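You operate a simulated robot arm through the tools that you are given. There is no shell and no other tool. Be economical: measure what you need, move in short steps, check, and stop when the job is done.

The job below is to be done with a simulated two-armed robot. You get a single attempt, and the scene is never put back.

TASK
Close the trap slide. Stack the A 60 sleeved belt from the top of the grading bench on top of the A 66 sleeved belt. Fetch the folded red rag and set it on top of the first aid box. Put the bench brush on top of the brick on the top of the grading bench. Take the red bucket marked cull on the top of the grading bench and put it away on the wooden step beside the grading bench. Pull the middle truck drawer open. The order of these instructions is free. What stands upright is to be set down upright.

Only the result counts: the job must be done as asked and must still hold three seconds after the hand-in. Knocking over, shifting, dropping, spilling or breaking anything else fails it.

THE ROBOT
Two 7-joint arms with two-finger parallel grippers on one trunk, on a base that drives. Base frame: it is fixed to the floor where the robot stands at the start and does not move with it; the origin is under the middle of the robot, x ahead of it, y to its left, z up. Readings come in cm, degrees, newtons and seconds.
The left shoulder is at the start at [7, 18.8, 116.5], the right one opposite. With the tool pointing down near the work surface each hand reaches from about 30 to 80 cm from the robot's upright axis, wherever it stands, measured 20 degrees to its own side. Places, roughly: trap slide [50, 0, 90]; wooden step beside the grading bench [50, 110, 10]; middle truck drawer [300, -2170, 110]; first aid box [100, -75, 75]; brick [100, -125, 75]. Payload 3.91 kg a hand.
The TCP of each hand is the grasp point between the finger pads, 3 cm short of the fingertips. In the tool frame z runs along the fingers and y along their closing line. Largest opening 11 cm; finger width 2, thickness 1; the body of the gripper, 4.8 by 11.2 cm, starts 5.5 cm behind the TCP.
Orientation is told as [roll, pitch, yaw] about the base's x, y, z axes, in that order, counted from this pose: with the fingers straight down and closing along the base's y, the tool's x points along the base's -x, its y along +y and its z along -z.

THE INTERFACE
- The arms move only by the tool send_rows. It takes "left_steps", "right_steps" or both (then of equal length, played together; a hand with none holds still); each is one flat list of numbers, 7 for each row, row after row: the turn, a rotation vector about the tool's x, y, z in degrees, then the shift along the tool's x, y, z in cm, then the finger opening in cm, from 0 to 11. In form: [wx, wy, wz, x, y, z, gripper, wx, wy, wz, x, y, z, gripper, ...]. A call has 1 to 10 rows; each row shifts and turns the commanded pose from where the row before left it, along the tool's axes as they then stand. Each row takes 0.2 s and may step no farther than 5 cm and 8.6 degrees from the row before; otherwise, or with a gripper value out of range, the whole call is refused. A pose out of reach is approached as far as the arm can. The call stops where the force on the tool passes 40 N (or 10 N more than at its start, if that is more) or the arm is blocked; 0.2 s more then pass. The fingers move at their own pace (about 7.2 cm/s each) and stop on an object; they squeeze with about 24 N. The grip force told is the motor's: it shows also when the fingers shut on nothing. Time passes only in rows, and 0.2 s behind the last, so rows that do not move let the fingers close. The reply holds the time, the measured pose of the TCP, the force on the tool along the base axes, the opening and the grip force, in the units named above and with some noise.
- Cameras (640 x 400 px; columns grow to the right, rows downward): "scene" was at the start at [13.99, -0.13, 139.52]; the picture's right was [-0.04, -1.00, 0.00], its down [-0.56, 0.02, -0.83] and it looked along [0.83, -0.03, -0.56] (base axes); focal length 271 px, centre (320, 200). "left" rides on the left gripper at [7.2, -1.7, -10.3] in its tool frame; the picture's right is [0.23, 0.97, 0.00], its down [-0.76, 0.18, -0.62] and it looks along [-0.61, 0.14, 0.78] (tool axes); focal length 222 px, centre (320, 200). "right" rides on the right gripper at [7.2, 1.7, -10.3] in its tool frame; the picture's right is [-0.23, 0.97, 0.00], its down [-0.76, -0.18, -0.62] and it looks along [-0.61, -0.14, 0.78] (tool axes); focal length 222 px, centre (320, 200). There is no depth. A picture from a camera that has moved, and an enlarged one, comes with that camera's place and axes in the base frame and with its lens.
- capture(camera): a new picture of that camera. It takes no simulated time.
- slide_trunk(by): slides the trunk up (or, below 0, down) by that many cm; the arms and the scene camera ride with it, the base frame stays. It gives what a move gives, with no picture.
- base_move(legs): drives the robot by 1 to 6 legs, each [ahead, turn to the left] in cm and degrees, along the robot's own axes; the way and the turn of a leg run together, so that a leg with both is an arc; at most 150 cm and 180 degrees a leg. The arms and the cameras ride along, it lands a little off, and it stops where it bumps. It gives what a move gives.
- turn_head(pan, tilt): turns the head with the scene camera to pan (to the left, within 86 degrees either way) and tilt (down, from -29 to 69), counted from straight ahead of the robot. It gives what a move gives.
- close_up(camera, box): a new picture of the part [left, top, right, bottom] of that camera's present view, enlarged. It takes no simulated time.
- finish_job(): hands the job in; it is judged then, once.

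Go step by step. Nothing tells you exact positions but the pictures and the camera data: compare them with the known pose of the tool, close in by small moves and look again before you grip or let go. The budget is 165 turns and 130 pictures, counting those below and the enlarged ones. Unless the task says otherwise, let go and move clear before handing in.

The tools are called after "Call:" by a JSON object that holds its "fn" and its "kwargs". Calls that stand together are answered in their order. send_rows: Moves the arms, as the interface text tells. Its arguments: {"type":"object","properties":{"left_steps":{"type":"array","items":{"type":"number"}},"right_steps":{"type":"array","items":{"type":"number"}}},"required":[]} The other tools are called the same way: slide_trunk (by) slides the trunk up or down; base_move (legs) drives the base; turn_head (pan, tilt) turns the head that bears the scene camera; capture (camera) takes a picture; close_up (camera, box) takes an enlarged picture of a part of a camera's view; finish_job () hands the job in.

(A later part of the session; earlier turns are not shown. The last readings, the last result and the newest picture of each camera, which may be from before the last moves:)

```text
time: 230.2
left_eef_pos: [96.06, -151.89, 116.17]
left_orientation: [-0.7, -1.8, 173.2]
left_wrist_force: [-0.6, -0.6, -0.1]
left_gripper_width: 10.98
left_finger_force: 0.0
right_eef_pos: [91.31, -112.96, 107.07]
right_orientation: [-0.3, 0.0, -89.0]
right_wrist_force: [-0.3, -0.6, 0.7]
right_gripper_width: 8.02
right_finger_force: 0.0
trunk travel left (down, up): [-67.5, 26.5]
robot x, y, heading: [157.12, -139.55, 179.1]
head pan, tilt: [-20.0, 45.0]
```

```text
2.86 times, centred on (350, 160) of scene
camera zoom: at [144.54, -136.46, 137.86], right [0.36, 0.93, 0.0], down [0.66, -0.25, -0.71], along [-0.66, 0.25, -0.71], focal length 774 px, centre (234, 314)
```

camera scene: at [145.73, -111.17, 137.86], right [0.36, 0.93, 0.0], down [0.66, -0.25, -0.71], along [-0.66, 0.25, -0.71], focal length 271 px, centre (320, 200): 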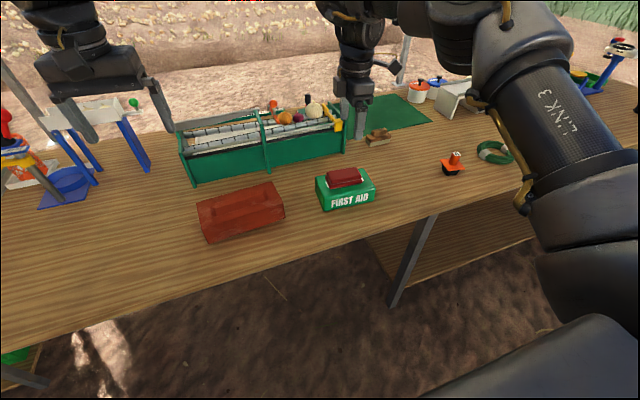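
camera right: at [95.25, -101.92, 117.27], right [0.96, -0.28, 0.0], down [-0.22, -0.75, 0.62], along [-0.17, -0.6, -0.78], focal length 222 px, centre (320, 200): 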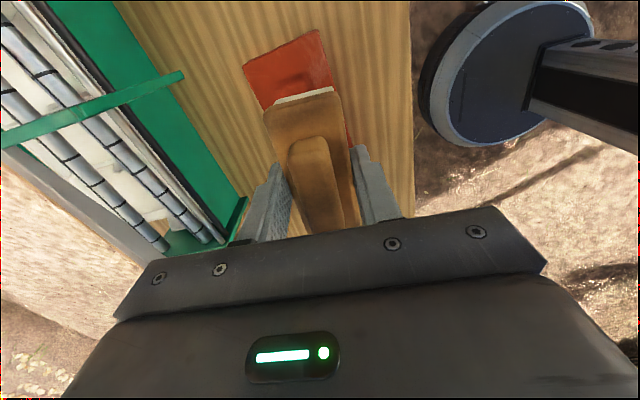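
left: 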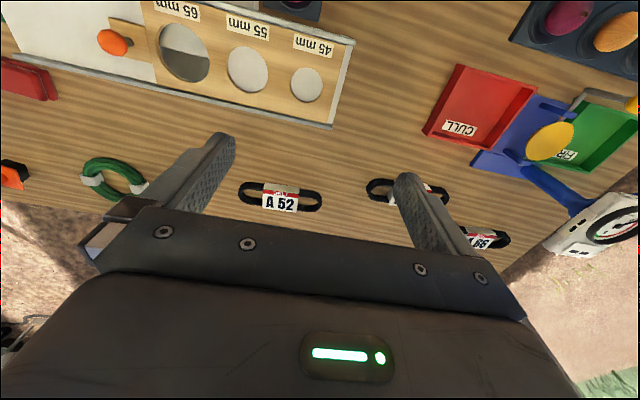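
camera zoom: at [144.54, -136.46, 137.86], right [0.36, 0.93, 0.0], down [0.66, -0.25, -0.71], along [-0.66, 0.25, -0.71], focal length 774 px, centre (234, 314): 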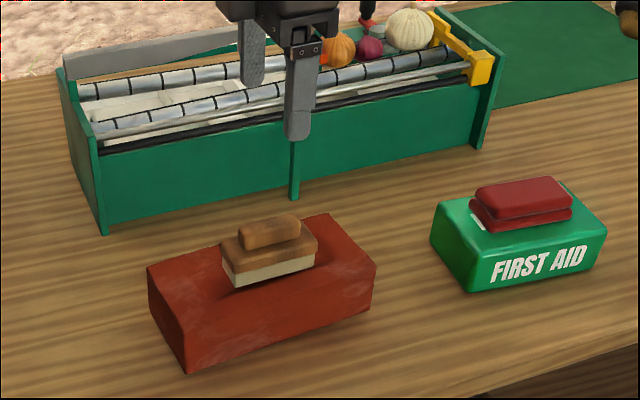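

Brush sits on the brick. Now the truck drawer far off at y ≈ -2170: I back off, turn that way and survey the route.

Call:
{"fn": "base_move", "kwargs": {"legs": [[-45, 0], [0, 91]]}}

Call:
{"fn": "turn_head", "kwargs": {"pan": 0, "tilt": 12}}

Call:
{"fn": "capture", "kwargs": {"camera": "scene"}}

Call:
{"fn": "turn_head", "kwargs": {"pan": 55, "tilt": 12}}

Call:
{"fn": "capture", "kwargs": {"camera": "scene"}}

```text
time: 236.8
left_eef_pos: [215.8, -200.77, 116.12]
left_orientation: [-0.7, -1.8, -95.5]
left_wrist_force: [-0.2, -0.2, 0.0]
left_gripper_width: 11.0
left_finger_force: 0.1
right_eef_pos: [177.06, -206.45, 107.03]
right_orientation: [-0.3, 0.0, 2.5]
right_wrist_force: [0.1, -0.4, 0.5]
right_gripper_width: 7.99
right_finger_force: 0.0
trunk travel left (down, up): [-67.5, 26.5]
robot x, y, heading: [202.01, -140.02, -89.4]
head pan, tilt: [-20.0, 45.0]
```

```text
time: 237.8
left_eef_pos: [215.74, -200.73, 116.14]
left_orientation: [-0.7, -1.8, -95.4]
left_wrist_force: [0.6, -0.9, -0.3]
left_gripper_width: 11.01
left_finger_force: 0.1
right_eef_pos: [176.97, -206.45, 106.97]
right_orientation: [-0.2, -0.1, 2.5]
right_wrist_force: [-0.4, -0.2, 0.1]
right_gripper_width: 8.0
right_finger_force: 0.0
trunk travel left (down, up): [-67.5, 26.5]
robot x, y, heading: [201.91, -139.93, -89.4]
head pan, tilt: [0.0, 12.0]
```

```text
36 pictures are left
camera scene: at [202.22, -154.19, 143.01], right [-1.0, -0.01, 0.0], down [0.0, 0.21, -0.98], along [0.01, -0.98, -0.21], focal length 271 px, centre (320, 200)
```

scene: 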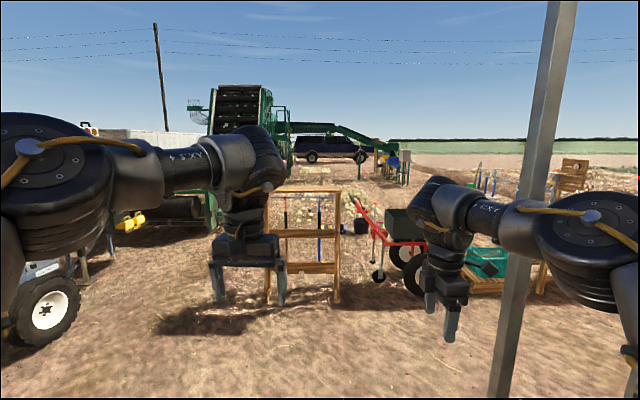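

```text
time: 239.1
left_eef_pos: [215.77, -200.63, 116.12]
left_orientation: [-0.6, -1.8, -95.4]
left_wrist_force: [-0.7, 0.3, -0.1]
left_gripper_width: 11.01
left_finger_force: 0.1
right_eef_pos: [177.03, -206.47, 106.84]
right_orientation: [-0.2, 0.0, 2.5]
right_wrist_force: [0.1, 0.5, 0.3]
right_gripper_width: 8.0
right_finger_force: 0.1
trunk travel left (down, up): [-67.5, 26.5]
robot x, y, heading: [201.84, -139.92, -89.4]
head pan, tilt: [55.0, 12.0]
```

```text
35 pictures are left
camera scene: at [209.83, -150.14, 143.02], right [-0.57, -0.82, 0.0], down [-0.17, 0.12, -0.98], along [0.81, -0.55, -0.21], focal length 271 px, centre (320, 200)
```

scene: 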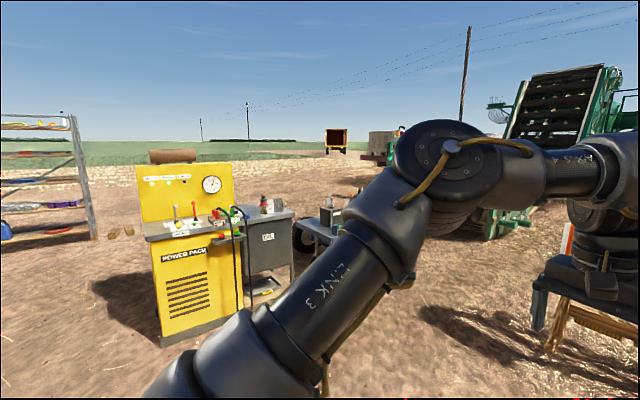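

Call:
{"fn": "turn_head", "kwargs": {"pan": -20, "tilt": 5}}

Call:
{"fn": "capture", "kwargs": {"camera": "scene"}}

Call:
{"fn": "close_up", "kwargs": {"camera": "scene", "box": [150, 80, 350, 205]}}

```text
time: 240.5
left_eef_pos: [215.79, -200.66, 116.17]
left_orientation: [-0.7, -1.9, -95.5]
left_wrist_force: [0.7, -0.7, 0.5]
left_gripper_width: 10.99
left_finger_force: 0.2
right_eef_pos: [177.12, -206.51, 106.84]
right_orientation: [-0.2, -0.1, 2.6]
right_wrist_force: [0.2, 0.3, 0.1]
right_gripper_width: 7.98
right_finger_force: 0.1
trunk travel left (down, up): [-67.5, 26.5]
robot x, y, heading: [202.13, -140.12, -89.2]
head pan, tilt: [-20.0, 5.0]
```

```text
34 pictures are left
camera scene: at [199.1, -153.53, 144.15], right [-0.94, 0.33, 0.0], down [0.03, 0.08, -1.0], along [-0.33, -0.94, -0.09], focal length 271 px, centre (320, 200)
```

scene: 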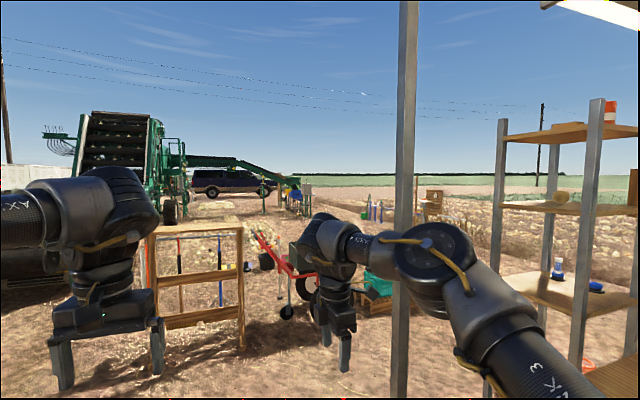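

```text
3.20 times, centred on (250, 142) of scene
camera zoom: at [199.1, -153.53, 144.15], right [-0.94, 0.33, 0.0], down [0.03, 0.08, -1.0], along [-0.33, -0.94, -0.09], focal length 866 px, centre (544, 384)
```

zoom: 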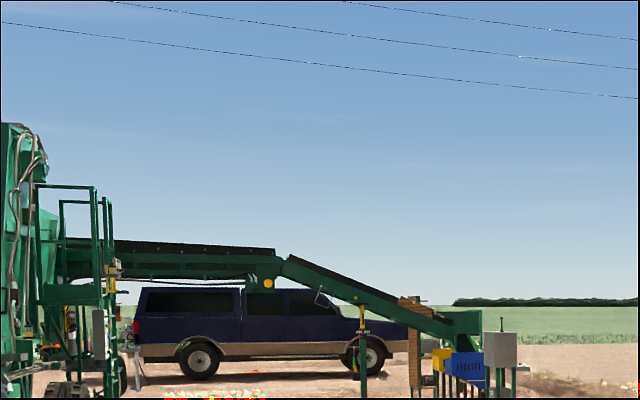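

The pickup truck stands across the way at y ≈ -2200. I go left around the trestle first.

Call:
{"fn": "base_move", "kwargs": {"legs": [[0, 29], [109, 0], [109, 0], [0, -29.6], [100, 0]]}}

Call:
{"fn": "turn_head", "kwargs": {"pan": 0, "tilt": 10}}

Call:
{"fn": "capture", "kwargs": {"camera": "scene"}}

```text
time: 259.0
left_eef_pos: [324.34, -489.98, 116.16]
left_orientation: [-0.8, -1.8, -95.2]
left_wrist_force: [0.3, 0.4, 0.4]
left_gripper_width: 11.0
left_finger_force: 0.0
right_eef_pos: [285.58, -495.66, 106.91]
right_orientation: [-0.1, 0.0, 2.7]
right_wrist_force: [0.3, 0.9, 0.1]
right_gripper_width: 7.97
right_finger_force: 0.0
trunk travel left (down, up): [-67.5, 26.5]
robot x, y, heading: [310.71, -429.91, -89.4]
head pan, tilt: [-20.0, 5.0]
```

```text
time: 259.8
left_eef_pos: [324.32, -489.99, 116.25]
left_orientation: [-0.8, -1.8, -95.2]
left_wrist_force: [0.1, -0.1, 0.7]
left_gripper_width: 11.0
left_finger_force: 0.1
right_eef_pos: [285.71, -495.85, 107.0]
right_orientation: [-0.2, 0.0, 2.8]
right_wrist_force: [0.1, 0.4, 0.4]
right_gripper_width: 7.96
right_finger_force: 0.0
trunk travel left (down, up): [-67.5, 26.5]
robot x, y, heading: [310.47, -429.38, -89.1]
head pan, tilt: [0.0, 10.0]
```

```text
32 pictures are left
camera scene: at [310.66, -443.44, 143.35], right [-1.0, -0.01, 0.0], down [0.0, 0.17, -0.98], along [0.01, -0.98, -0.17], focal length 271 px, centre (320, 200)
```

scene: 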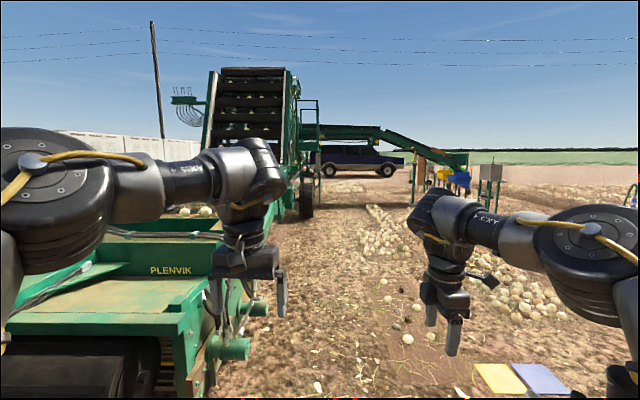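

Call:
{"fn": "close_up", "kwargs": {"camera": "scene", "box": [230, 150, 480, 400]}}

```text
1.60 times, centred on (355, 275) of scene
camera zoom: at [310.66, -443.44, 143.35], right [-1.0, -0.01, 0.0], down [0.0, 0.17, -0.98], along [0.01, -0.98, -0.17], focal length 433 px, centre (264, 80)
```

zoom: 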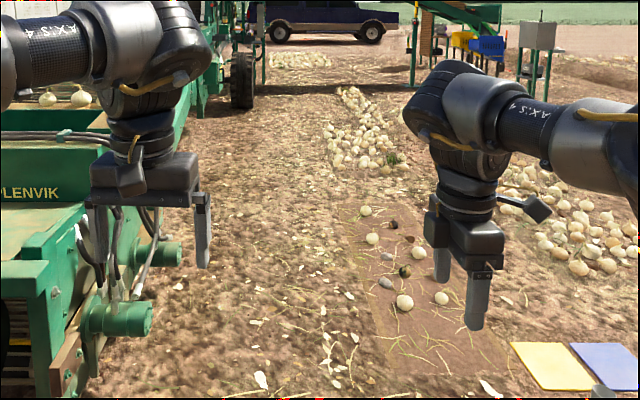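

There's a corridor between the harvester and the onion mat around x ≈ 305. I drive down it.

Call:
{"fn": "base_move", "kwargs": {"legs": [[0, -2.2], [120, 0], [120, 0], [100, 0]]}}

Call:
{"fn": "capture", "kwargs": {"camera": "scene"}}

```text
time: 276.7
left_eef_pos: [309.75, -830.21, 116.12]
left_orientation: [-0.7, -1.8, -98.6]
left_wrist_force: [-0.5, -0.3, -0.2]
left_gripper_width: 11.0
left_finger_force: 0.0
right_eef_pos: [270.7, -833.56, 107.01]
right_orientation: [-0.1, 0.0, -0.9]
right_wrist_force: [0.6, -0.6, 0.4]
right_gripper_width: 7.99
right_finger_force: 0.0
trunk travel left (down, up): [-67.5, 26.5]
robot x, y, heading: [299.41, -768.82, -92.7]
head pan, tilt: [0.0, 10.0]
```

```text
30 pictures are left
camera scene: at [298.97, -782.87, 143.35], right [-1.0, 0.05, 0.0], down [0.01, 0.17, -0.98], along [-0.05, -0.98, -0.17], focal length 271 px, centre (320, 200)
```

scene: 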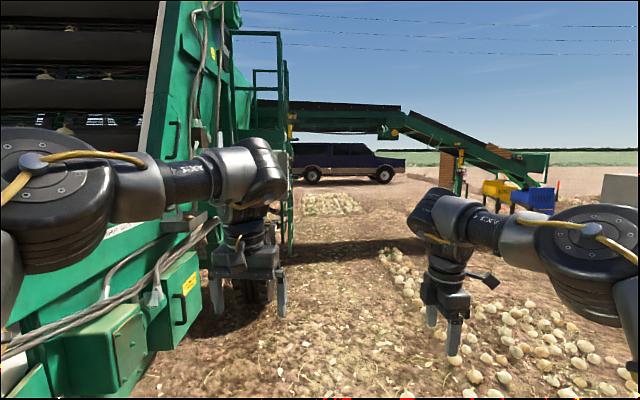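

Call:
{"fn": "base_move", "kwargs": {"legs": [[0, -4.6], [130, 0], [130, 0], [100, 0]]}}

Call:
{"fn": "turn_head", "kwargs": {"pan": 8, "tilt": 10}}

Call:
{"fn": "capture", "kwargs": {"camera": "scene"}}

```text
time: 285.8
left_eef_pos: [279.29, -988.78, 122.5]
left_orientation: [-0.1, -12.2, -97.1]
left_wrist_force: [-2.7, 0.6, 1.6]
left_gripper_width: 11.0
left_finger_force: 0.1
right_eef_pos: [236.79, -989.98, 111.68]
right_orientation: [-11.6, -6.3, -12.1]
right_wrist_force: [1.0, -0.6, 2.3]
right_gripper_width: 7.98
right_finger_force: 0.0
trunk travel left (down, up): [-67.5, 26.5]
robot x, y, heading: [279.58, -925.98, -96.7]
head pan, tilt: [0.0, 10.0]
stopped in leg 3: the robot was blocked; the commanded pose is now the measured one
```

```text
time: 286.5
left_eef_pos: [276.15, -986.71, 118.01]
left_orientation: [4.3, -4.8, -101.7]
left_wrist_force: [-3.1, 2.7, -1.1]
left_gripper_width: 10.99
left_finger_force: 0.1
right_eef_pos: [235.81, -988.39, 106.12]
right_orientation: [-4.6, -6.0, -9.3]
right_wrist_force: [-1.0, 1.2, -0.4]
right_gripper_width: 8.0
right_finger_force: 0.0
trunk travel left (down, up): [-67.5, 26.5]
robot x, y, heading: [280.07, -926.27, -96.6]
head pan, tilt: [8.0, 10.0]
```

```text
29 pictures are left
camera scene: at [276.03, -943.44, 143.48], right [-1.0, -0.02, -0.03], down [0.02, 0.2, -0.98], along [0.03, -0.98, -0.2], focal length 271 px, centre (320, 200)
```

scene: 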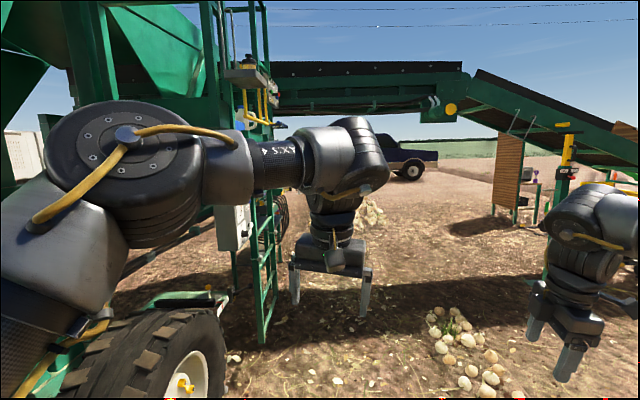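

Call:
{"fn": "turn_head", "kwargs": {"pan": 0, "tilt": 60}}

Call:
{"fn": "capture", "kwargs": {"camera": "scene"}}

```text
time: 287.6
left_eef_pos: [279.52, -988.33, 117.97]
left_orientation: [2.5, -4.9, -101.1]
left_wrist_force: [-1.5, 0.5, -0.3]
left_gripper_width: 11.02
left_finger_force: 0.1
right_eef_pos: [238.98, -989.82, 107.06]
right_orientation: [-4.8, -4.0, -8.5]
right_wrist_force: [1.4, 1.9, -0.2]
right_gripper_width: 7.97
right_finger_force: 0.1
trunk travel left (down, up): [-67.5, 26.5]
robot x, y, heading: [279.91, -925.88, -96.2]
head pan, tilt: [0.0, 60.0]
```

```text
28 pictures are left
camera scene: at [277.5, -943.26, 136.0], right [-0.99, 0.11, -0.01], down [0.1, 0.88, -0.46], along [-0.05, -0.46, -0.89], focal length 271 px, centre (320, 200)
```

scene: 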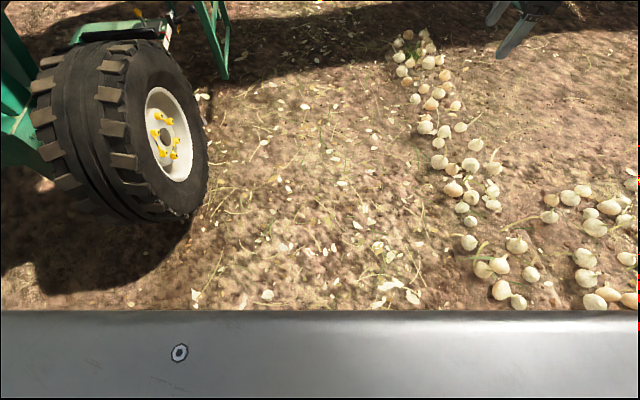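

The left elbow probably caught the machine; the onion row's edge is x ≈ 196, so I back up and take a lane nearer x ≈ 237.

Call:
{"fn": "base_move", "kwargs": {"legs": [[-70, 0]]}}

```text
time: 288.4
left_eef_pos: [283.43, -977.6, 124.76]
left_orientation: [-0.4, -14.2, -98.8]
left_wrist_force: [0.3, -0.6, 2.0]
left_gripper_width: 10.99
left_finger_force: 0.1
right_eef_pos: [240.13, -981.23, 115.76]
right_orientation: [-15.1, -6.0, -13.0]
right_wrist_force: [0.9, -0.6, 1.9]
right_gripper_width: 8.01
right_finger_force: 0.0
trunk travel left (down, up): [-67.5, 26.5]
robot x, y, heading: [280.05, -926.05, -95.7]
head pan, tilt: [0.0, 60.0]
stopped in leg 1: the robot was blocked; the commanded pose is now the measured one
```

Call:
{"fn": "turn_head", "kwargs": {"pan": 75, "tilt": 35}}

Call:
{"fn": "capture", "kwargs": {"camera": "scene"}}

Call:
{"fn": "turn_head", "kwargs": {"pan": -75, "tilt": 50}}

Call:
{"fn": "capture", "kwargs": {"camera": "scene"}}

```text
time: 289.9
left_eef_pos: [280.33, -981.32, 123.24]
left_orientation: [0.7, -12.2, -99.1]
left_wrist_force: [-0.1, 1.1, -0.3]
left_gripper_width: 11.0
left_finger_force: 0.0
right_eef_pos: [237.46, -984.6, 112.95]
right_orientation: [-12.7, -6.8, -13.8]
right_wrist_force: [-0.9, 0.4, 0.3]
right_gripper_width: 8.01
right_finger_force: 0.1
trunk travel left (down, up): [-67.5, 26.5]
robot x, y, heading: [279.94, -925.84, -95.8]
head pan, tilt: [75.0, 35.0]
```

```text
27 pictures are left
camera scene: at [286.91, -937.27, 139.52], right [-0.36, -0.93, -0.03], down [-0.53, 0.23, -0.82], along [0.77, -0.28, -0.58], focal length 271 px, centre (320, 200)
```

scene: 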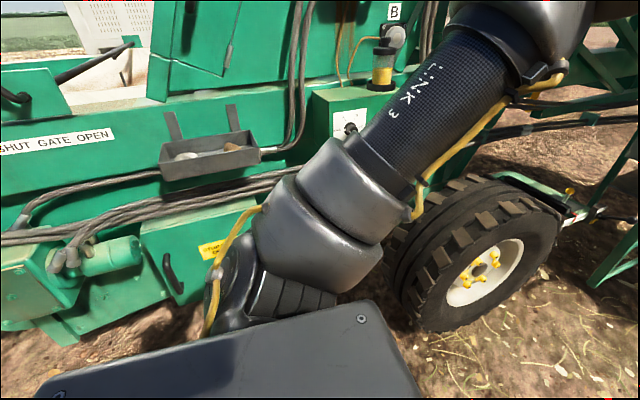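

```text
time: 292.2
left_eef_pos: [280.8, -981.01, 123.42]
left_orientation: [0.4, -12.5, -99.0]
left_wrist_force: [-0.9, 1.1, -0.2]
left_gripper_width: 11.02
left_finger_force: 0.0
right_eef_pos: [237.87, -984.3, 113.28]
right_orientation: [-13.0, -6.5, -13.6]
right_wrist_force: [0.9, 1.2, 0.2]
right_gripper_width: 8.02
right_finger_force: 0.0
trunk travel left (down, up): [-67.5, 26.5]
robot x, y, heading: [279.89, -926.06, -95.9]
head pan, tilt: [-75.0, 50.0]
```

```text
26 pictures are left
camera scene: at [271.66, -934.71, 137.35], right [-0.16, 0.99, 0.02], down [0.76, 0.13, -0.64], along [-0.63, -0.09, -0.77], focal length 271 px, centre (320, 200)
```

scene: 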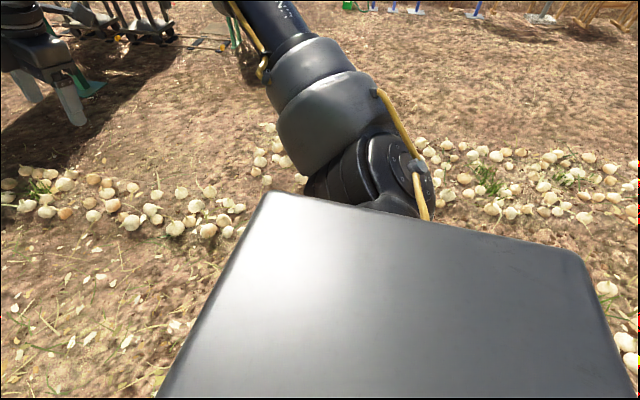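

Call:
{"fn": "turn_head", "kwargs": {"pan": 86, "tilt": 60}}

Call:
{"fn": "capture", "kwargs": {"camera": "scene"}}

```text
time: 294.7
left_eef_pos: [281.76, -979.8, 123.99]
left_orientation: [0.1, -13.4, -98.9]
left_wrist_force: [0.9, 0.8, 0.0]
left_gripper_width: 10.99
left_finger_force: 0.0
right_eef_pos: [238.65, -983.38, 114.19]
right_orientation: [-13.8, -6.3, -13.4]
right_wrist_force: [0.6, 0.7, -0.5]
right_gripper_width: 7.98
right_finger_force: 0.2
trunk travel left (down, up): [-67.5, 26.5]
robot x, y, heading: [279.82, -925.61, -95.5]
head pan, tilt: [85.9, 60.0]
```

```text
25 pictures are left
camera scene: at [286.11, -934.2, 136.14], right [-0.17, -0.98, -0.02], down [-0.85, 0.16, -0.5], along [0.49, -0.07, -0.87], focal length 271 px, centre (320, 200)
```

scene: 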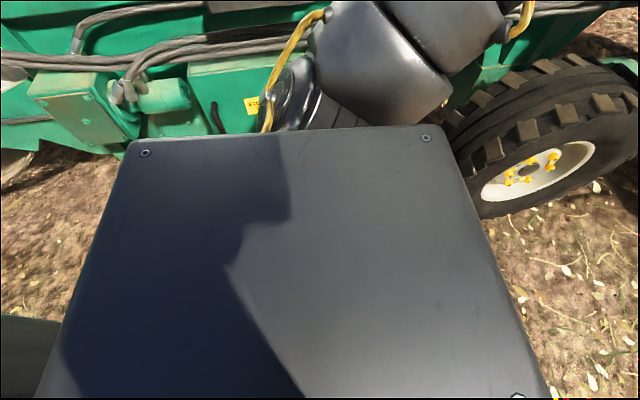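

Call:
{"fn": "base_move", "kwargs": {"legs": [[0, -8]]}}

```text
time: 295.9
left_eef_pos: [275.73, -976.41, 125.83]
left_orientation: [0.0, -16.1, -106.9]
left_wrist_force: [0.1, -0.4, 0.5]
left_gripper_width: 10.97
left_finger_force: 0.1
right_eef_pos: [232.39, -974.19, 116.25]
right_orientation: [-16.5, -6.2, -20.8]
right_wrist_force: [-0.7, -1.0, -0.9]
right_gripper_width: 8.01
right_finger_force: 0.2
trunk travel left (down, up): [-67.5, 26.5]
robot x, y, heading: [279.41, -927.96, -100.2]
head pan, tilt: [85.9, 60.0]
stopped in leg 1: the robot was blocked; the commanded pose is now the measured one
```

Call:
{"fn": "base_move", "kwargs": {"legs": [[-15, 0]]}}

```text
time: 297.1
left_eef_pos: [276.96, -970.37, 126.56]
left_orientation: [1.0, -17.4, -105.1]
left_wrist_force: [0.2, -1.4, -0.1]
left_gripper_width: 10.99
left_finger_force: 0.0
right_eef_pos: [233.63, -970.14, 116.26]
right_orientation: [-17.6, -7.0, -18.8]
right_wrist_force: [0.6, -1.0, -1.0]
right_gripper_width: 7.98
right_finger_force: 0.1
trunk travel left (down, up): [-67.5, 26.5]
robot x, y, heading: [279.96, -924.16, -91.7]
head pan, tilt: [85.9, 60.0]
stopped in leg 1: the robot was blocked; the commanded pose is now the measured one
```

Call:
{"fn": "turn_head", "kwargs": {"pan": -40, "tilt": 69}}

Call:
{"fn": "capture", "kwargs": {"camera": "scene"}}

Call:
{"fn": "capture", "kwargs": {"camera": "left"}}

```text
time: 299.1
left_eef_pos: [276.84, -969.29, 126.89]
left_orientation: [1.1, -17.8, -105.2]
left_wrist_force: [-0.2, -1.1, 1.0]
left_gripper_width: 11.0
left_finger_force: 0.1
right_eef_pos: [233.54, -969.25, 116.71]
right_orientation: [-18.1, -7.1, -18.7]
right_wrist_force: [0.8, -1.6, -0.5]
right_gripper_width: 7.99
right_finger_force: 0.2
trunk travel left (down, up): [-67.5, 26.5]
robot x, y, heading: [280.01, -924.53, -91.7]
head pan, tilt: [-40.0, 68.8]
```

```text
24 pictures are left
camera scene: at [278.47, -933.14, 135.18], right [-0.75, 0.67, 0.01], down [0.62, 0.69, -0.37], along [-0.26, -0.27, -0.93], focal length 271 px, centre (320, 200)
```

scene: 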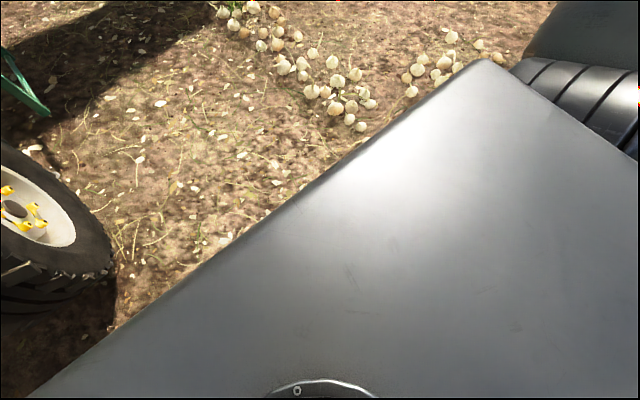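

```text
23 pictures are left
camera left: at [277.71, -959.08, 134.45], right [1.0, -0.04, -0.05], down [0.02, -0.56, 0.83], along [-0.06, -0.83, -0.56], focal length 222 px, centre (320, 200)
```

left: 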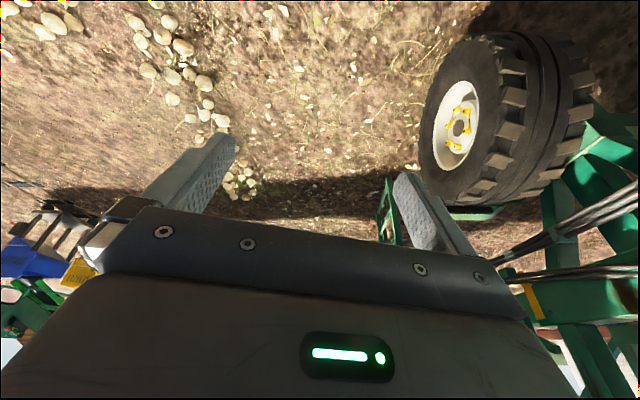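

Call:
{"fn": "base_move", "kwargs": {"legs": [[8, 0]]}}

```text
time: 300.2
left_eef_pos: [276.23, -976.58, 127.34]
left_orientation: [1.4, -18.3, -105.3]
left_wrist_force: [0.9, -0.2, 1.8]
left_gripper_width: 11.01
left_finger_force: 0.2
right_eef_pos: [232.91, -976.52, 116.85]
right_orientation: [-18.5, -7.6, -18.5]
right_wrist_force: [0.8, 1.0, 1.7]
right_gripper_width: 8.0
right_finger_force: 0.0
trunk travel left (down, up): [-67.5, 26.5]
robot x, y, heading: [279.97, -932.26, -91.9]
head pan, tilt: [-40.0, 68.8]
```

Call:
{"fn": "base_move", "kwargs": {"legs": [[6, -10]]}}

```text
time: 301.3
left_eef_pos: [267.24, -982.32, 127.05]
left_orientation: [1.4, -17.7, -115.4]
left_wrist_force: [-1.5, 0.6, -0.3]
left_gripper_width: 11.0
left_finger_force: 0.0
right_eef_pos: [224.59, -974.67, 116.41]
right_orientation: [-17.9, -7.6, -28.6]
right_wrist_force: [-0.7, 0.5, -0.3]
right_gripper_width: 8.01
right_finger_force: 0.2
trunk travel left (down, up): [-67.5, 26.5]
robot x, y, heading: [278.78, -938.18, -102.0]
head pan, tilt: [-40.0, 68.8]
```

It's free again. I angle right, away from the machine, then straighten.

Call:
{"fn": "base_move", "kwargs": {"legs": [[0, -18], [45, 0], [0, 28]]}}

Call:
{"fn": "turn_head", "kwargs": {"pan": 0, "tilt": 35}}

Call:
{"fn": "capture", "kwargs": {"camera": "scene"}}

```text
time: 306.4
left_eef_pos: [252.81, -1023.16, 126.92]
left_orientation: [1.5, -17.7, -104.7]
left_wrist_force: [0.6, 0.3, -0.5]
left_gripper_width: 11.0
left_finger_force: 0.1
right_eef_pos: [209.62, -1023.46, 116.29]
right_orientation: [-17.8, -7.5, -18.0]
right_wrist_force: [0.0, -0.5, -0.3]
right_gripper_width: 8.0
right_finger_force: 0.0
trunk travel left (down, up): [-67.5, 26.5]
robot x, y, heading: [256.29, -977.58, -91.5]
head pan, tilt: [-40.0, 68.8]
```

```text
time: 307.5
left_eef_pos: [252.96, -1023.1, 126.83]
left_orientation: [1.5, -17.6, -104.7]
left_wrist_force: [0.4, -0.4, 0.7]
left_gripper_width: 11.01
left_finger_force: 0.2
right_eef_pos: [209.55, -1023.59, 116.23]
right_orientation: [-17.8, -7.7, -18.0]
right_wrist_force: [0.6, 0.1, 0.3]
right_gripper_width: 7.99
right_finger_force: 0.0
trunk travel left (down, up): [-67.5, 26.5]
robot x, y, heading: [256.73, -977.35, -91.5]
head pan, tilt: [0.0, 35.0]
```

```text
22 pictures are left
camera scene: at [256.05, -991.15, 139.33], right [-1.0, 0.03, 0.0], down [0.02, 0.57, -0.82], along [-0.02, -0.82, -0.57], focal length 271 px, centre (320, 200)
```

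scene: 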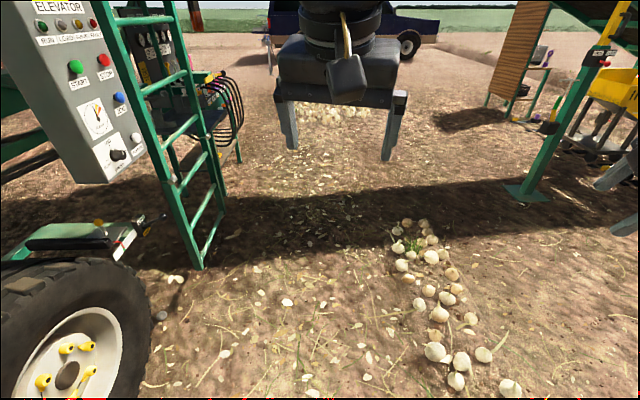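

The lane ahead is clear between ladder and onions. I lower the trunk a bit to pass under the elevator and go on.

Call:
{"fn": "slide_trunk", "kwargs": {"by": -25}}

Call:
{"fn": "base_move", "kwargs": {"legs": [[0, 1.5], [150, 0], [120, 0]]}}

Call:
{"fn": "turn_head", "kwargs": {"pan": 5, "tilt": 18}}

Call:
{"fn": "capture", "kwargs": {"camera": "scene"}}

```text
time: 310.1
left_eef_pos: [252.95, -1023.08, 101.88]
left_orientation: [1.5, -17.6, -104.7]
left_wrist_force: [0.9, 0.5, -0.2]
left_gripper_width: 10.98
left_finger_force: 0.0
right_eef_pos: [209.62, -1023.57, 91.23]
right_orientation: [-17.8, -7.6, -18.0]
right_wrist_force: [0.2, -0.6, 0.3]
right_gripper_width: 8.0
right_finger_force: 0.0
trunk travel left (down, up): [-42.5, 51.5]
robot x, y, heading: [255.98, -977.47, -91.4]
head pan, tilt: [0.0, 35.0]
```

```text
time: 323.6
left_eef_pos: [253.6, -1293.12, 101.87]
left_orientation: [1.5, -17.6, -103.1]
left_wrist_force: [0.4, 0.3, 0.0]
left_gripper_width: 11.02
left_finger_force: 0.1
right_eef_pos: [210.45, -1294.59, 91.18]
right_orientation: [-17.8, -7.6, -16.4]
right_wrist_force: [-0.4, -0.6, -0.1]
right_gripper_width: 7.99
right_finger_force: 0.1
trunk travel left (down, up): [-42.5, 51.5]
robot x, y, heading: [255.86, -1247.33, -89.7]
head pan, tilt: [0.0, 35.0]
```

```text
time: 324.4
left_eef_pos: [253.72, -1293.08, 101.75]
left_orientation: [1.5, -17.6, -103.1]
left_wrist_force: [0.1, 0.5, 0.6]
left_gripper_width: 11.03
left_finger_force: 0.0
right_eef_pos: [210.41, -1294.7, 91.3]
right_orientation: [-17.7, -7.7, -16.4]
right_wrist_force: [0.5, -0.2, 1.2]
right_gripper_width: 7.99
right_finger_force: 0.0
trunk travel left (down, up): [-42.5, 51.5]
robot x, y, heading: [255.9, -1247.48, -89.6]
head pan, tilt: [5.0, 18.0]
```

```text
21 pictures are left
camera scene: at [256.76, -1261.49, 117.04], right [-1.0, -0.09, 0.0], down [-0.03, 0.31, -0.95], along [0.08, -0.95, -0.31], focal length 271 px, centre (320, 200)
```

scene: 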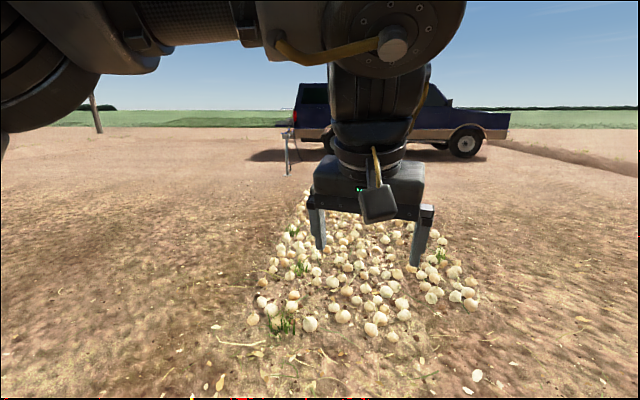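

An onion patch lies ahead (x 165–309); I go round its left side toward the truck's rear.

Call:
{"fn": "base_move", "kwargs": {"legs": [[0, 45], [150, 0], [0, -45], [150, 0], [150, 0]]}}

Call:
{"fn": "turn_head", "kwargs": {"pan": -5, "tilt": 10}}

Call:
{"fn": "capture", "kwargs": {"camera": "scene"}}

```text
time: 350.0
left_eef_pos: [356.11, -1700.01, 101.86]
left_orientation: [1.6, -17.6, -103.3]
left_wrist_force: [-0.1, -0.5, 0.6]
left_gripper_width: 11.01
left_finger_force: 0.0
right_eef_pos: [312.83, -1701.51, 91.31]
right_orientation: [-17.8, -7.6, -16.6]
right_wrist_force: [-0.3, -0.7, -1.1]
right_gripper_width: 7.98
right_finger_force: 0.2
trunk travel left (down, up): [-42.5, 51.5]
robot x, y, heading: [358.75, -1654.02, -90.1]
head pan, tilt: [5.0, 18.0]
```

```text
time: 350.7
left_eef_pos: [356.21, -1700.01, 102.02]
left_orientation: [1.4, -17.6, -103.3]
left_wrist_force: [0.5, 0.2, -0.4]
left_gripper_width: 10.99
left_finger_force: 0.0
right_eef_pos: [312.87, -1701.53, 91.27]
right_orientation: [-17.8, -7.7, -16.6]
right_wrist_force: [0.0, -0.3, 0.2]
right_gripper_width: 8.01
right_finger_force: 0.0
trunk travel left (down, up): [-42.5, 51.5]
robot x, y, heading: [358.27, -1654.41, -89.7]
head pan, tilt: [-5.0, 10.0]
```

```text
20 pictures are left
camera scene: at [357.75, -1668.45, 118.34], right [-1.0, 0.09, 0.0], down [0.02, 0.17, -0.98], along [-0.09, -0.98, -0.17], focal length 271 px, centre (320, 200)
```

scene: 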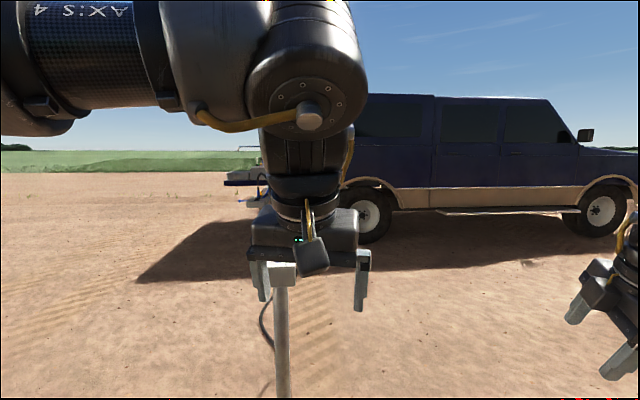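

A thin stand stands at about [363, -1765]; the truck's open rear faces +x at x ≈ 300. I swing wide left around the stand to the truck's rear.

Call:
{"fn": "base_move", "kwargs": {"legs": [[0, 60], [85, 0], [85, 0], [0, -60], [150, 0], [100, 0]]}}

Call:
{"fn": "turn_head", "kwargs": {"pan": -40, "tilt": 12}}

Call:
{"fn": "capture", "kwargs": {"camera": "scene"}}

```text
time: 376.6
left_eef_pos: [508.53, -2036.81, 101.77]
left_orientation: [1.5, -17.6, -102.4]
left_wrist_force: [0.6, 1.1, 0.2]
left_gripper_width: 11.02
left_finger_force: 0.0
right_eef_pos: [465.21, -2038.81, 91.08]
right_orientation: [-17.8, -7.6, -15.6]
right_wrist_force: [0.3, -0.6, -0.3]
right_gripper_width: 8.0
right_finger_force: 0.0
trunk travel left (down, up): [-42.5, 51.5]
robot x, y, heading: [510.16, -1991.04, -89.2]
head pan, tilt: [-5.0, 10.0]
```

```text
time: 377.6
left_eef_pos: [508.35, -2036.71, 101.93]
left_orientation: [1.5, -17.6, -102.4]
left_wrist_force: [-0.3, 0.8, 0.0]
left_gripper_width: 10.99
left_finger_force: 0.1
right_eef_pos: [465.13, -2038.87, 91.24]
right_orientation: [-17.8, -7.7, -15.7]
right_wrist_force: [-0.1, 0.3, -0.6]
right_gripper_width: 8.02
right_finger_force: 0.0
trunk travel left (down, up): [-42.5, 51.5]
robot x, y, heading: [509.96, -1991.31, -89.4]
head pan, tilt: [-40.0, 12.0]
```

```text
19 pictures are left
camera scene: at [504.35, -2003.09, 118.02], right [-0.78, 0.63, 0.0], down [0.13, 0.16, -0.98], along [-0.62, -0.76, -0.21], focal length 271 px, centre (320, 200)
```

scene: 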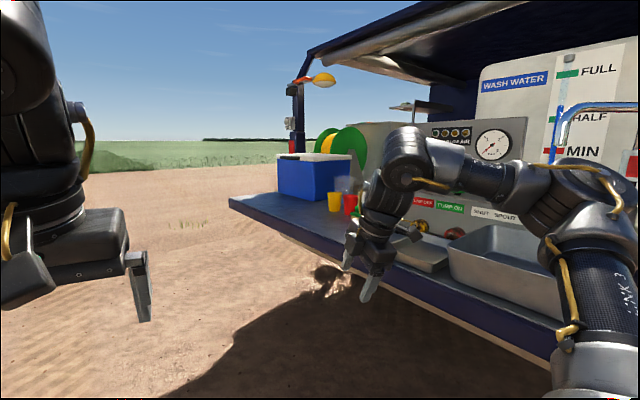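

The truck's lowered tailgate with a wash station is right there; I back away to get a square view from behind it.

Call:
{"fn": "base_move", "kwargs": {"legs": [[-60, 0], [0, 60], [80, 0], [0, -60], [150, 0], [50, 0]]}}

Call:
{"fn": "base_move", "kwargs": {"legs": [[0, -90]]}}

Call:
{"fn": "turn_head", "kwargs": {"pan": 0, "tilt": 12}}

Call:
{"fn": "capture", "kwargs": {"camera": "scene"}}

```text
time: 399.8
left_eef_pos: [579.56, -2215.17, 101.81]
left_orientation: [1.4, -17.6, -102.5]
left_wrist_force: [-0.6, -0.2, -0.7]
left_gripper_width: 10.98
left_finger_force: 0.0
right_eef_pos: [536.38, -2217.28, 91.26]
right_orientation: [-17.8, -7.6, -15.8]
right_wrist_force: [0.0, 0.2, -0.7]
right_gripper_width: 7.97
right_finger_force: 0.1
trunk travel left (down, up): [-42.5, 51.5]
robot x, y, heading: [581.19, -2169.49, -89.4]
head pan, tilt: [-40.0, 12.0]
```

```text
time: 404.0
left_eef_pos: [535.72, -2167.24, 101.82]
left_orientation: [1.6, -17.8, 166.7]
left_wrist_force: [1.1, 0.3, -0.9]
left_gripper_width: 10.98
left_finger_force: 0.0
right_eef_pos: [534.28, -2123.89, 91.31]
right_orientation: [-17.7, -7.6, -106.6]
right_wrist_force: [0.8, 0.1, -0.4]
right_gripper_width: 7.98
right_finger_force: 0.0
trunk travel left (down, up): [-42.5, 51.5]
robot x, y, heading: [581.17, -2169.21, 180.0]
head pan, tilt: [-40.0, 12.0]
```

```text
time: 405.1
left_eef_pos: [535.64, -2167.29, 101.84]
left_orientation: [1.5, -17.5, 166.7]
left_wrist_force: [-0.6, -0.3, -0.6]
left_gripper_width: 11.0
left_finger_force: 0.0
right_eef_pos: [534.23, -2123.99, 91.3]
right_orientation: [-18.0, -7.5, -106.5]
right_wrist_force: [0.5, -0.5, -0.2]
right_gripper_width: 7.99
right_finger_force: 0.1
trunk travel left (down, up): [-42.5, 51.5]
robot x, y, heading: [581.08, -2169.6, 180.0]
head pan, tilt: [0.0, 12.0]
```

```text
18 pictures are left
camera scene: at [567.07, -2169.25, 118.02], right [0.0, 1.0, 0.0], down [0.21, 0.0, -0.98], along [-0.98, 0.0, -0.21], focal length 271 px, centre (320, 200)
```

scene: 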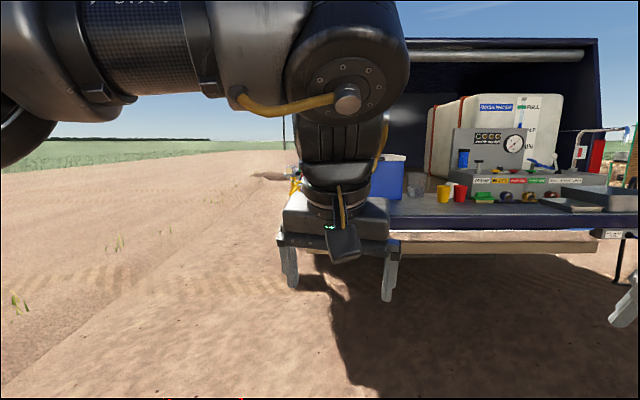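

No drawers on this rear wash station; the given spot (x 300, y -2170) must be on the truck's far flank. I drive round to that side.

Call:
{"fn": "base_move", "kwargs": {"legs": [[0, 90], [115, 0], [0, -90], [140, 0], [100, 0]]}}

Call:
{"fn": "turn_head", "kwargs": {"pan": -55, "tilt": 10}}

Call:
{"fn": "capture", "kwargs": {"camera": "scene"}}

```text
time: 430.1
left_eef_pos: [293.49, -2283.36, 101.78]
left_orientation: [1.5, -17.6, 167.0]
left_wrist_force: [0.7, -1.1, -0.1]
left_gripper_width: 10.99
left_finger_force: 0.1
right_eef_pos: [291.79, -2240.15, 91.26]
right_orientation: [-17.9, -7.5, -106.4]
right_wrist_force: [-0.5, -0.6, -0.2]
right_gripper_width: 7.97
right_finger_force: 0.1
trunk travel left (down, up): [-42.5, 51.5]
robot x, y, heading: [338.93, -2285.1, -179.6]
head pan, tilt: [0.0, 12.0]
```

```text
time: 431.3
left_eef_pos: [293.43, -2283.31, 101.75]
left_orientation: [1.5, -17.7, 166.9]
left_wrist_force: [0.3, -0.1, -0.8]
left_gripper_width: 10.98
left_finger_force: 0.0
right_eef_pos: [291.76, -2240.18, 91.32]
right_orientation: [-17.7, -7.6, -106.3]
right_wrist_force: [-0.2, 0.7, -0.2]
right_gripper_width: 8.02
right_finger_force: 0.1
trunk travel left (down, up): [-42.5, 51.5]
robot x, y, heading: [338.8, -2285.51, -179.6]
head pan, tilt: [-55.0, 10.0]
```

```text
17 pictures are left
camera scene: at [328.76, -2277.67, 118.34], right [0.82, 0.58, 0.0], down [0.1, -0.14, -0.98], along [-0.57, 0.8, -0.17], focal length 271 px, centre (320, 200)
```

scene: 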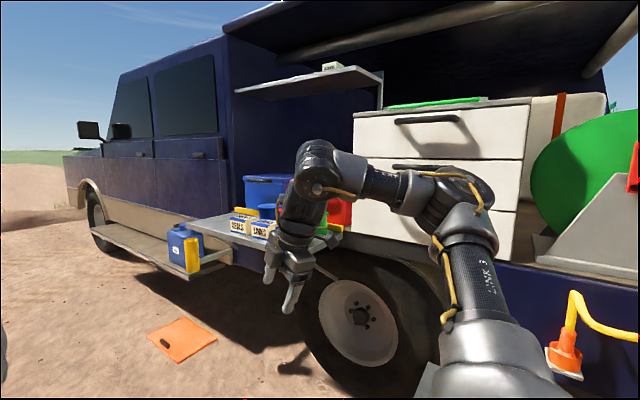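

There it is: a three-drawer chest in the truck's side, facing -y, with bar handles; the middle one is near [307, -2170, 113]. I raise the trunk and turn to face it.

Call:
{"fn": "base_move", "kwargs": {"legs": [[0, -90]]}}

Call:
{"fn": "slide_trunk", "kwargs": {"by": 20}}

Call:
{"fn": "turn_head", "kwargs": {"pan": 10, "tilt": 15}}

Call:
{"fn": "capture", "kwargs": {"camera": "scene"}}

```text
time: 435.5
left_eef_pos: [340.51, -2239.95, 101.83]
left_orientation: [1.4, -17.8, 77.7]
left_wrist_force: [0.4, 0.1, -0.7]
left_gripper_width: 10.98
left_finger_force: 0.0
right_eef_pos: [383.69, -2237.82, 91.22]
right_orientation: [-17.9, -7.6, 164.4]
right_wrist_force: [-0.2, -0.3, -0.1]
right_gripper_width: 7.98
right_finger_force: 0.0
trunk travel left (down, up): [-42.5, 51.5]
robot x, y, heading: [339.3, -2285.75, 91.0]
head pan, tilt: [-55.0, 10.0]
```

```text
time: 437.7
left_eef_pos: [340.63, -2239.93, 121.91]
left_orientation: [1.4, -17.5, 77.8]
left_wrist_force: [-0.2, -0.1, 0.8]
left_gripper_width: 11.0
left_finger_force: 0.1
right_eef_pos: [383.79, -2237.64, 111.18]
right_orientation: [-17.7, -7.5, 164.3]
right_wrist_force: [0.4, -0.4, 0.0]
right_gripper_width: 8.0
right_finger_force: 0.0
trunk travel left (down, up): [-62.5, 31.5]
robot x, y, heading: [338.79, -2285.51, 91.1]
head pan, tilt: [-55.0, 10.0]
```

```text
time: 439.0
left_eef_pos: [340.6, -2239.93, 121.8]
left_orientation: [1.4, -17.7, 77.7]
left_wrist_force: [0.1, 0.2, -0.5]
left_gripper_width: 11.01
left_finger_force: 0.1
right_eef_pos: [383.68, -2237.52, 111.15]
right_orientation: [-17.8, -7.5, 164.4]
right_wrist_force: [0.4, -0.3, 1.1]
right_gripper_width: 7.98
right_finger_force: 0.1
trunk travel left (down, up): [-62.5, 31.5]
robot x, y, heading: [339.27, -2285.16, 90.8]
head pan, tilt: [10.0, 15.0]
```

```text
16 pictures are left
camera scene: at [337.32, -2271.08, 137.53], right [0.98, 0.19, 0.0], down [0.05, -0.25, -0.97], along [-0.18, 0.95, -0.26], focal length 271 px, centre (320, 200)
```

scene: 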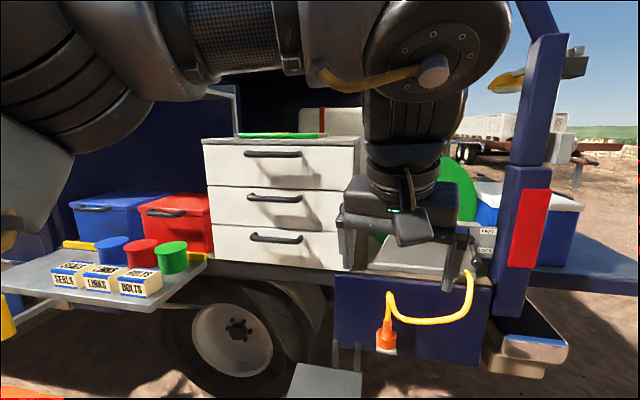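

The middle handle is at about [299, -2170, 110]. I swing the left hand from pointing down to pointing forward while moving it ahead.

Call:
{"fn": "send_rows", "kwargs": {"left_steps": [0, -8.03, 0, -3.53, 0, 1.41, 8, 0, -8.03, 0, -3.3, 0, 1.88, 8, 0, -8.03, 0, -3.0, 0, 2.33, 8, 0, -8.03, 0, -2.65, 0, 2.72, 8, 0, -8.03, 0, -2.24, 0, 3.07, 8, 0, -8.03, 0, -1.79, 0, 3.35, 8, 0, -8.03, 0, -1.31, 0, 3.57, 8, 0, -8.03, 0, -0.8, 0, 3.72, 8, 0, -8.03, 0, -0.27, 0, 3.79, 8]}}

```text
time: 441.0
left_eef_pos: [347.61, -2206.11, 119.25]
left_orientation: [84.1, -88.6, -5.8]
left_wrist_force: [-0.4, 0.5, -0.4]
left_gripper_width: 8.02
left_finger_force: 0.0
right_eef_pos: [383.86, -2237.64, 111.02]
right_orientation: [-17.7, -7.6, 164.3]
right_wrist_force: [-0.4, -0.4, -1.0]
right_gripper_width: 8.0
right_finger_force: 0.0
trunk travel left (down, up): [-62.5, 31.5]
robot x, y, heading: [338.76, -2285.15, 91.1]
head pan, tilt: [10.0, 15.0]
```

Call:
{"fn": "send_rows", "kwargs": {"left_steps": [-6.5, 0, 0, 0, 0, 0, 8, -6.0, 0, 0, 0, 0, 0, 8, 0, 0, 8.6, 0, 0, 0, 8, 0, 0, 8.6, 0, 0, 0, 8, 0, 0, 8.6, 0, 0, 0, 8, 0, 0, 8.6, 0, 0, 0, 8, 0, 0, 8.6, 0, 0, 0, 8, 0, 0, 8.6, 0, 0, 0, 8, 0, 0, 8.6, 0, 0, 0, 8, 0, 0, 8.6, 0, 0, 0, 8]}}

Call:
{"fn": "send_rows", "kwargs": {"left_steps": [0, 0, 7, 0, 0, 0, 8, 0, 0, 7, 0, 0, 0, 8, 0, 0, 7.2, 0, 0, 0, 8]}}

Call:
{"fn": "capture", "kwargs": {"camera": "left"}}

```text
time: 443.2
left_eef_pos: [347.49, -2206.45, 119.48]
left_orientation: [90.2, -19.6, 0.7]
left_wrist_force: [0.4, -0.2, -0.5]
left_gripper_width: 7.97
left_finger_force: 0.1
right_eef_pos: [383.91, -2237.7, 111.22]
right_orientation: [-17.8, -7.5, 164.4]
right_wrist_force: [0.1, -0.3, -0.4]
right_gripper_width: 8.0
right_finger_force: 0.0
trunk travel left (down, up): [-62.5, 31.5]
robot x, y, heading: [339.36, -2285.33, 90.9]
head pan, tilt: [10.0, 15.0]
```

```text
time: 444.0
left_eef_pos: [347.59, -2206.56, 119.42]
left_orientation: [90.1, 1.5, 0.7]
left_wrist_force: [0.2, -0.5, -0.1]
left_gripper_width: 8.0
left_finger_force: 0.0
right_eef_pos: [383.65, -2237.7, 111.19]
right_orientation: [-17.8, -7.4, 164.4]
right_wrist_force: [-0.2, -0.1, 0.6]
right_gripper_width: 8.0
right_finger_force: 0.1
trunk travel left (down, up): [-62.5, 31.5]
robot x, y, heading: [339.15, -2285.31, 91.0]
head pan, tilt: [10.0, 15.0]
```

```text
15 pictures are left
camera left: at [340.33, -2216.83, 117.86], right [-0.2, -0.01, 0.98], down [0.77, -0.61, 0.15], along [0.6, 0.79, 0.13], focal length 222 px, centre (320, 200)
```

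left: 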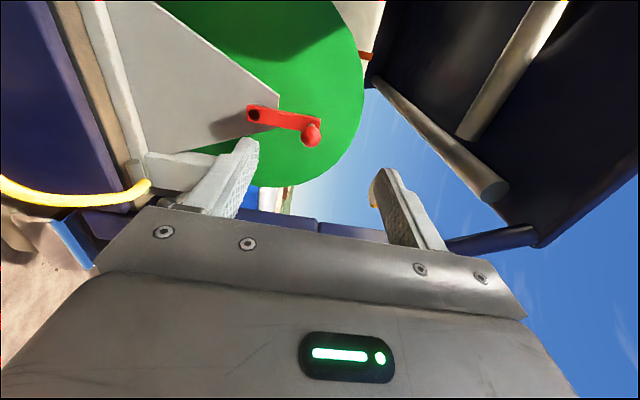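

The hand now points at the chest with fingers closing vertically. I slide it over to the middle handle's line.

Call:
{"fn": "send_rows", "kwargs": {"left_steps": [0, 0, 0, 4.85, -0.97, 0, 6, 0, 0, 0, 4.85, -0.97, 0, 6, 0, 0, 0, 4.85, -0.97, 0, 6, 0, 0, 0, 4.85, -0.97, 0, 6, 0, 0, 0, 4.85, -0.97, 0, 6, 0, 0, 0, 4.85, -0.97, 0, 6, 0, 0, 0, 4.85, -0.97, 0, 6, 0, 0, 0, 4.85, -0.97, 0, 6, 0, 0, 0, 4.85, -0.97, 0, 6, 0, 0, 0, 4.85, -0.97, 0, 6]}}

Call:
{"fn": "capture", "kwargs": {"camera": "left"}}

Call:
{"fn": "capture", "kwargs": {"camera": "scene"}}

```text
time: 446.2
left_eef_pos: [298.5, -2207.0, 110.88]
left_orientation: [90.3, 1.3, 0.6]
left_wrist_force: [1.1, -0.8, -0.5]
left_gripper_width: 5.99
left_finger_force: 0.2
right_eef_pos: [383.71, -2237.69, 111.28]
right_orientation: [-17.7, -7.5, 164.5]
right_wrist_force: [-1.1, 0.3, 1.0]
right_gripper_width: 8.0
right_finger_force: 0.1
trunk travel left (down, up): [-62.5, 31.5]
robot x, y, heading: [338.93, -2285.77, 90.9]
head pan, tilt: [10.0, 15.0]
```

```text
14 pictures are left
camera left: at [291.37, -2217.39, 109.24], right [-0.2, -0.01, 0.98], down [0.77, -0.62, 0.16], along [0.6, 0.79, 0.13], focal length 222 px, centre (320, 200)
```

left: 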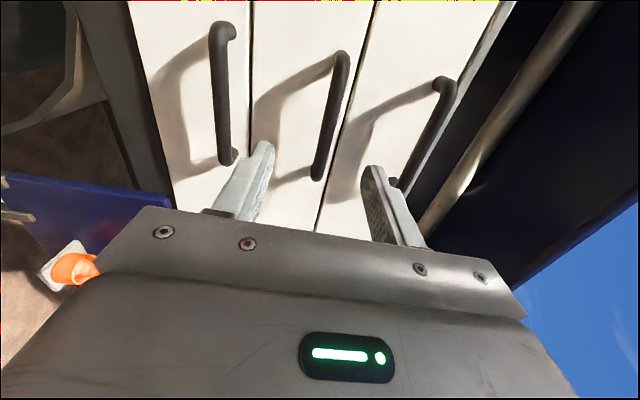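

```text
13 pictures are left
camera scene: at [337.11, -2271.11, 137.54], right [0.98, 0.19, 0.0], down [0.05, -0.25, -0.97], along [-0.18, 0.95, -0.26], focal length 271 px, centre (320, 200)
```

scene: 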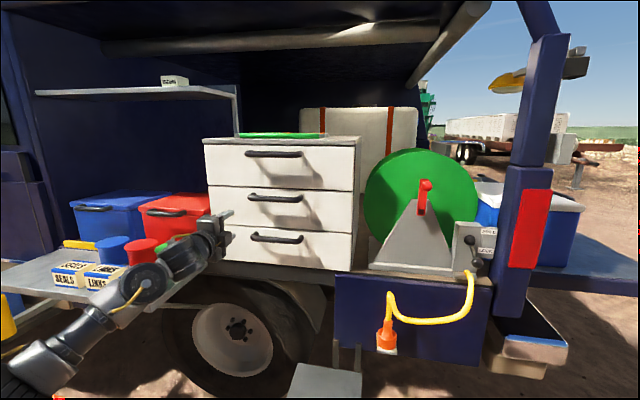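

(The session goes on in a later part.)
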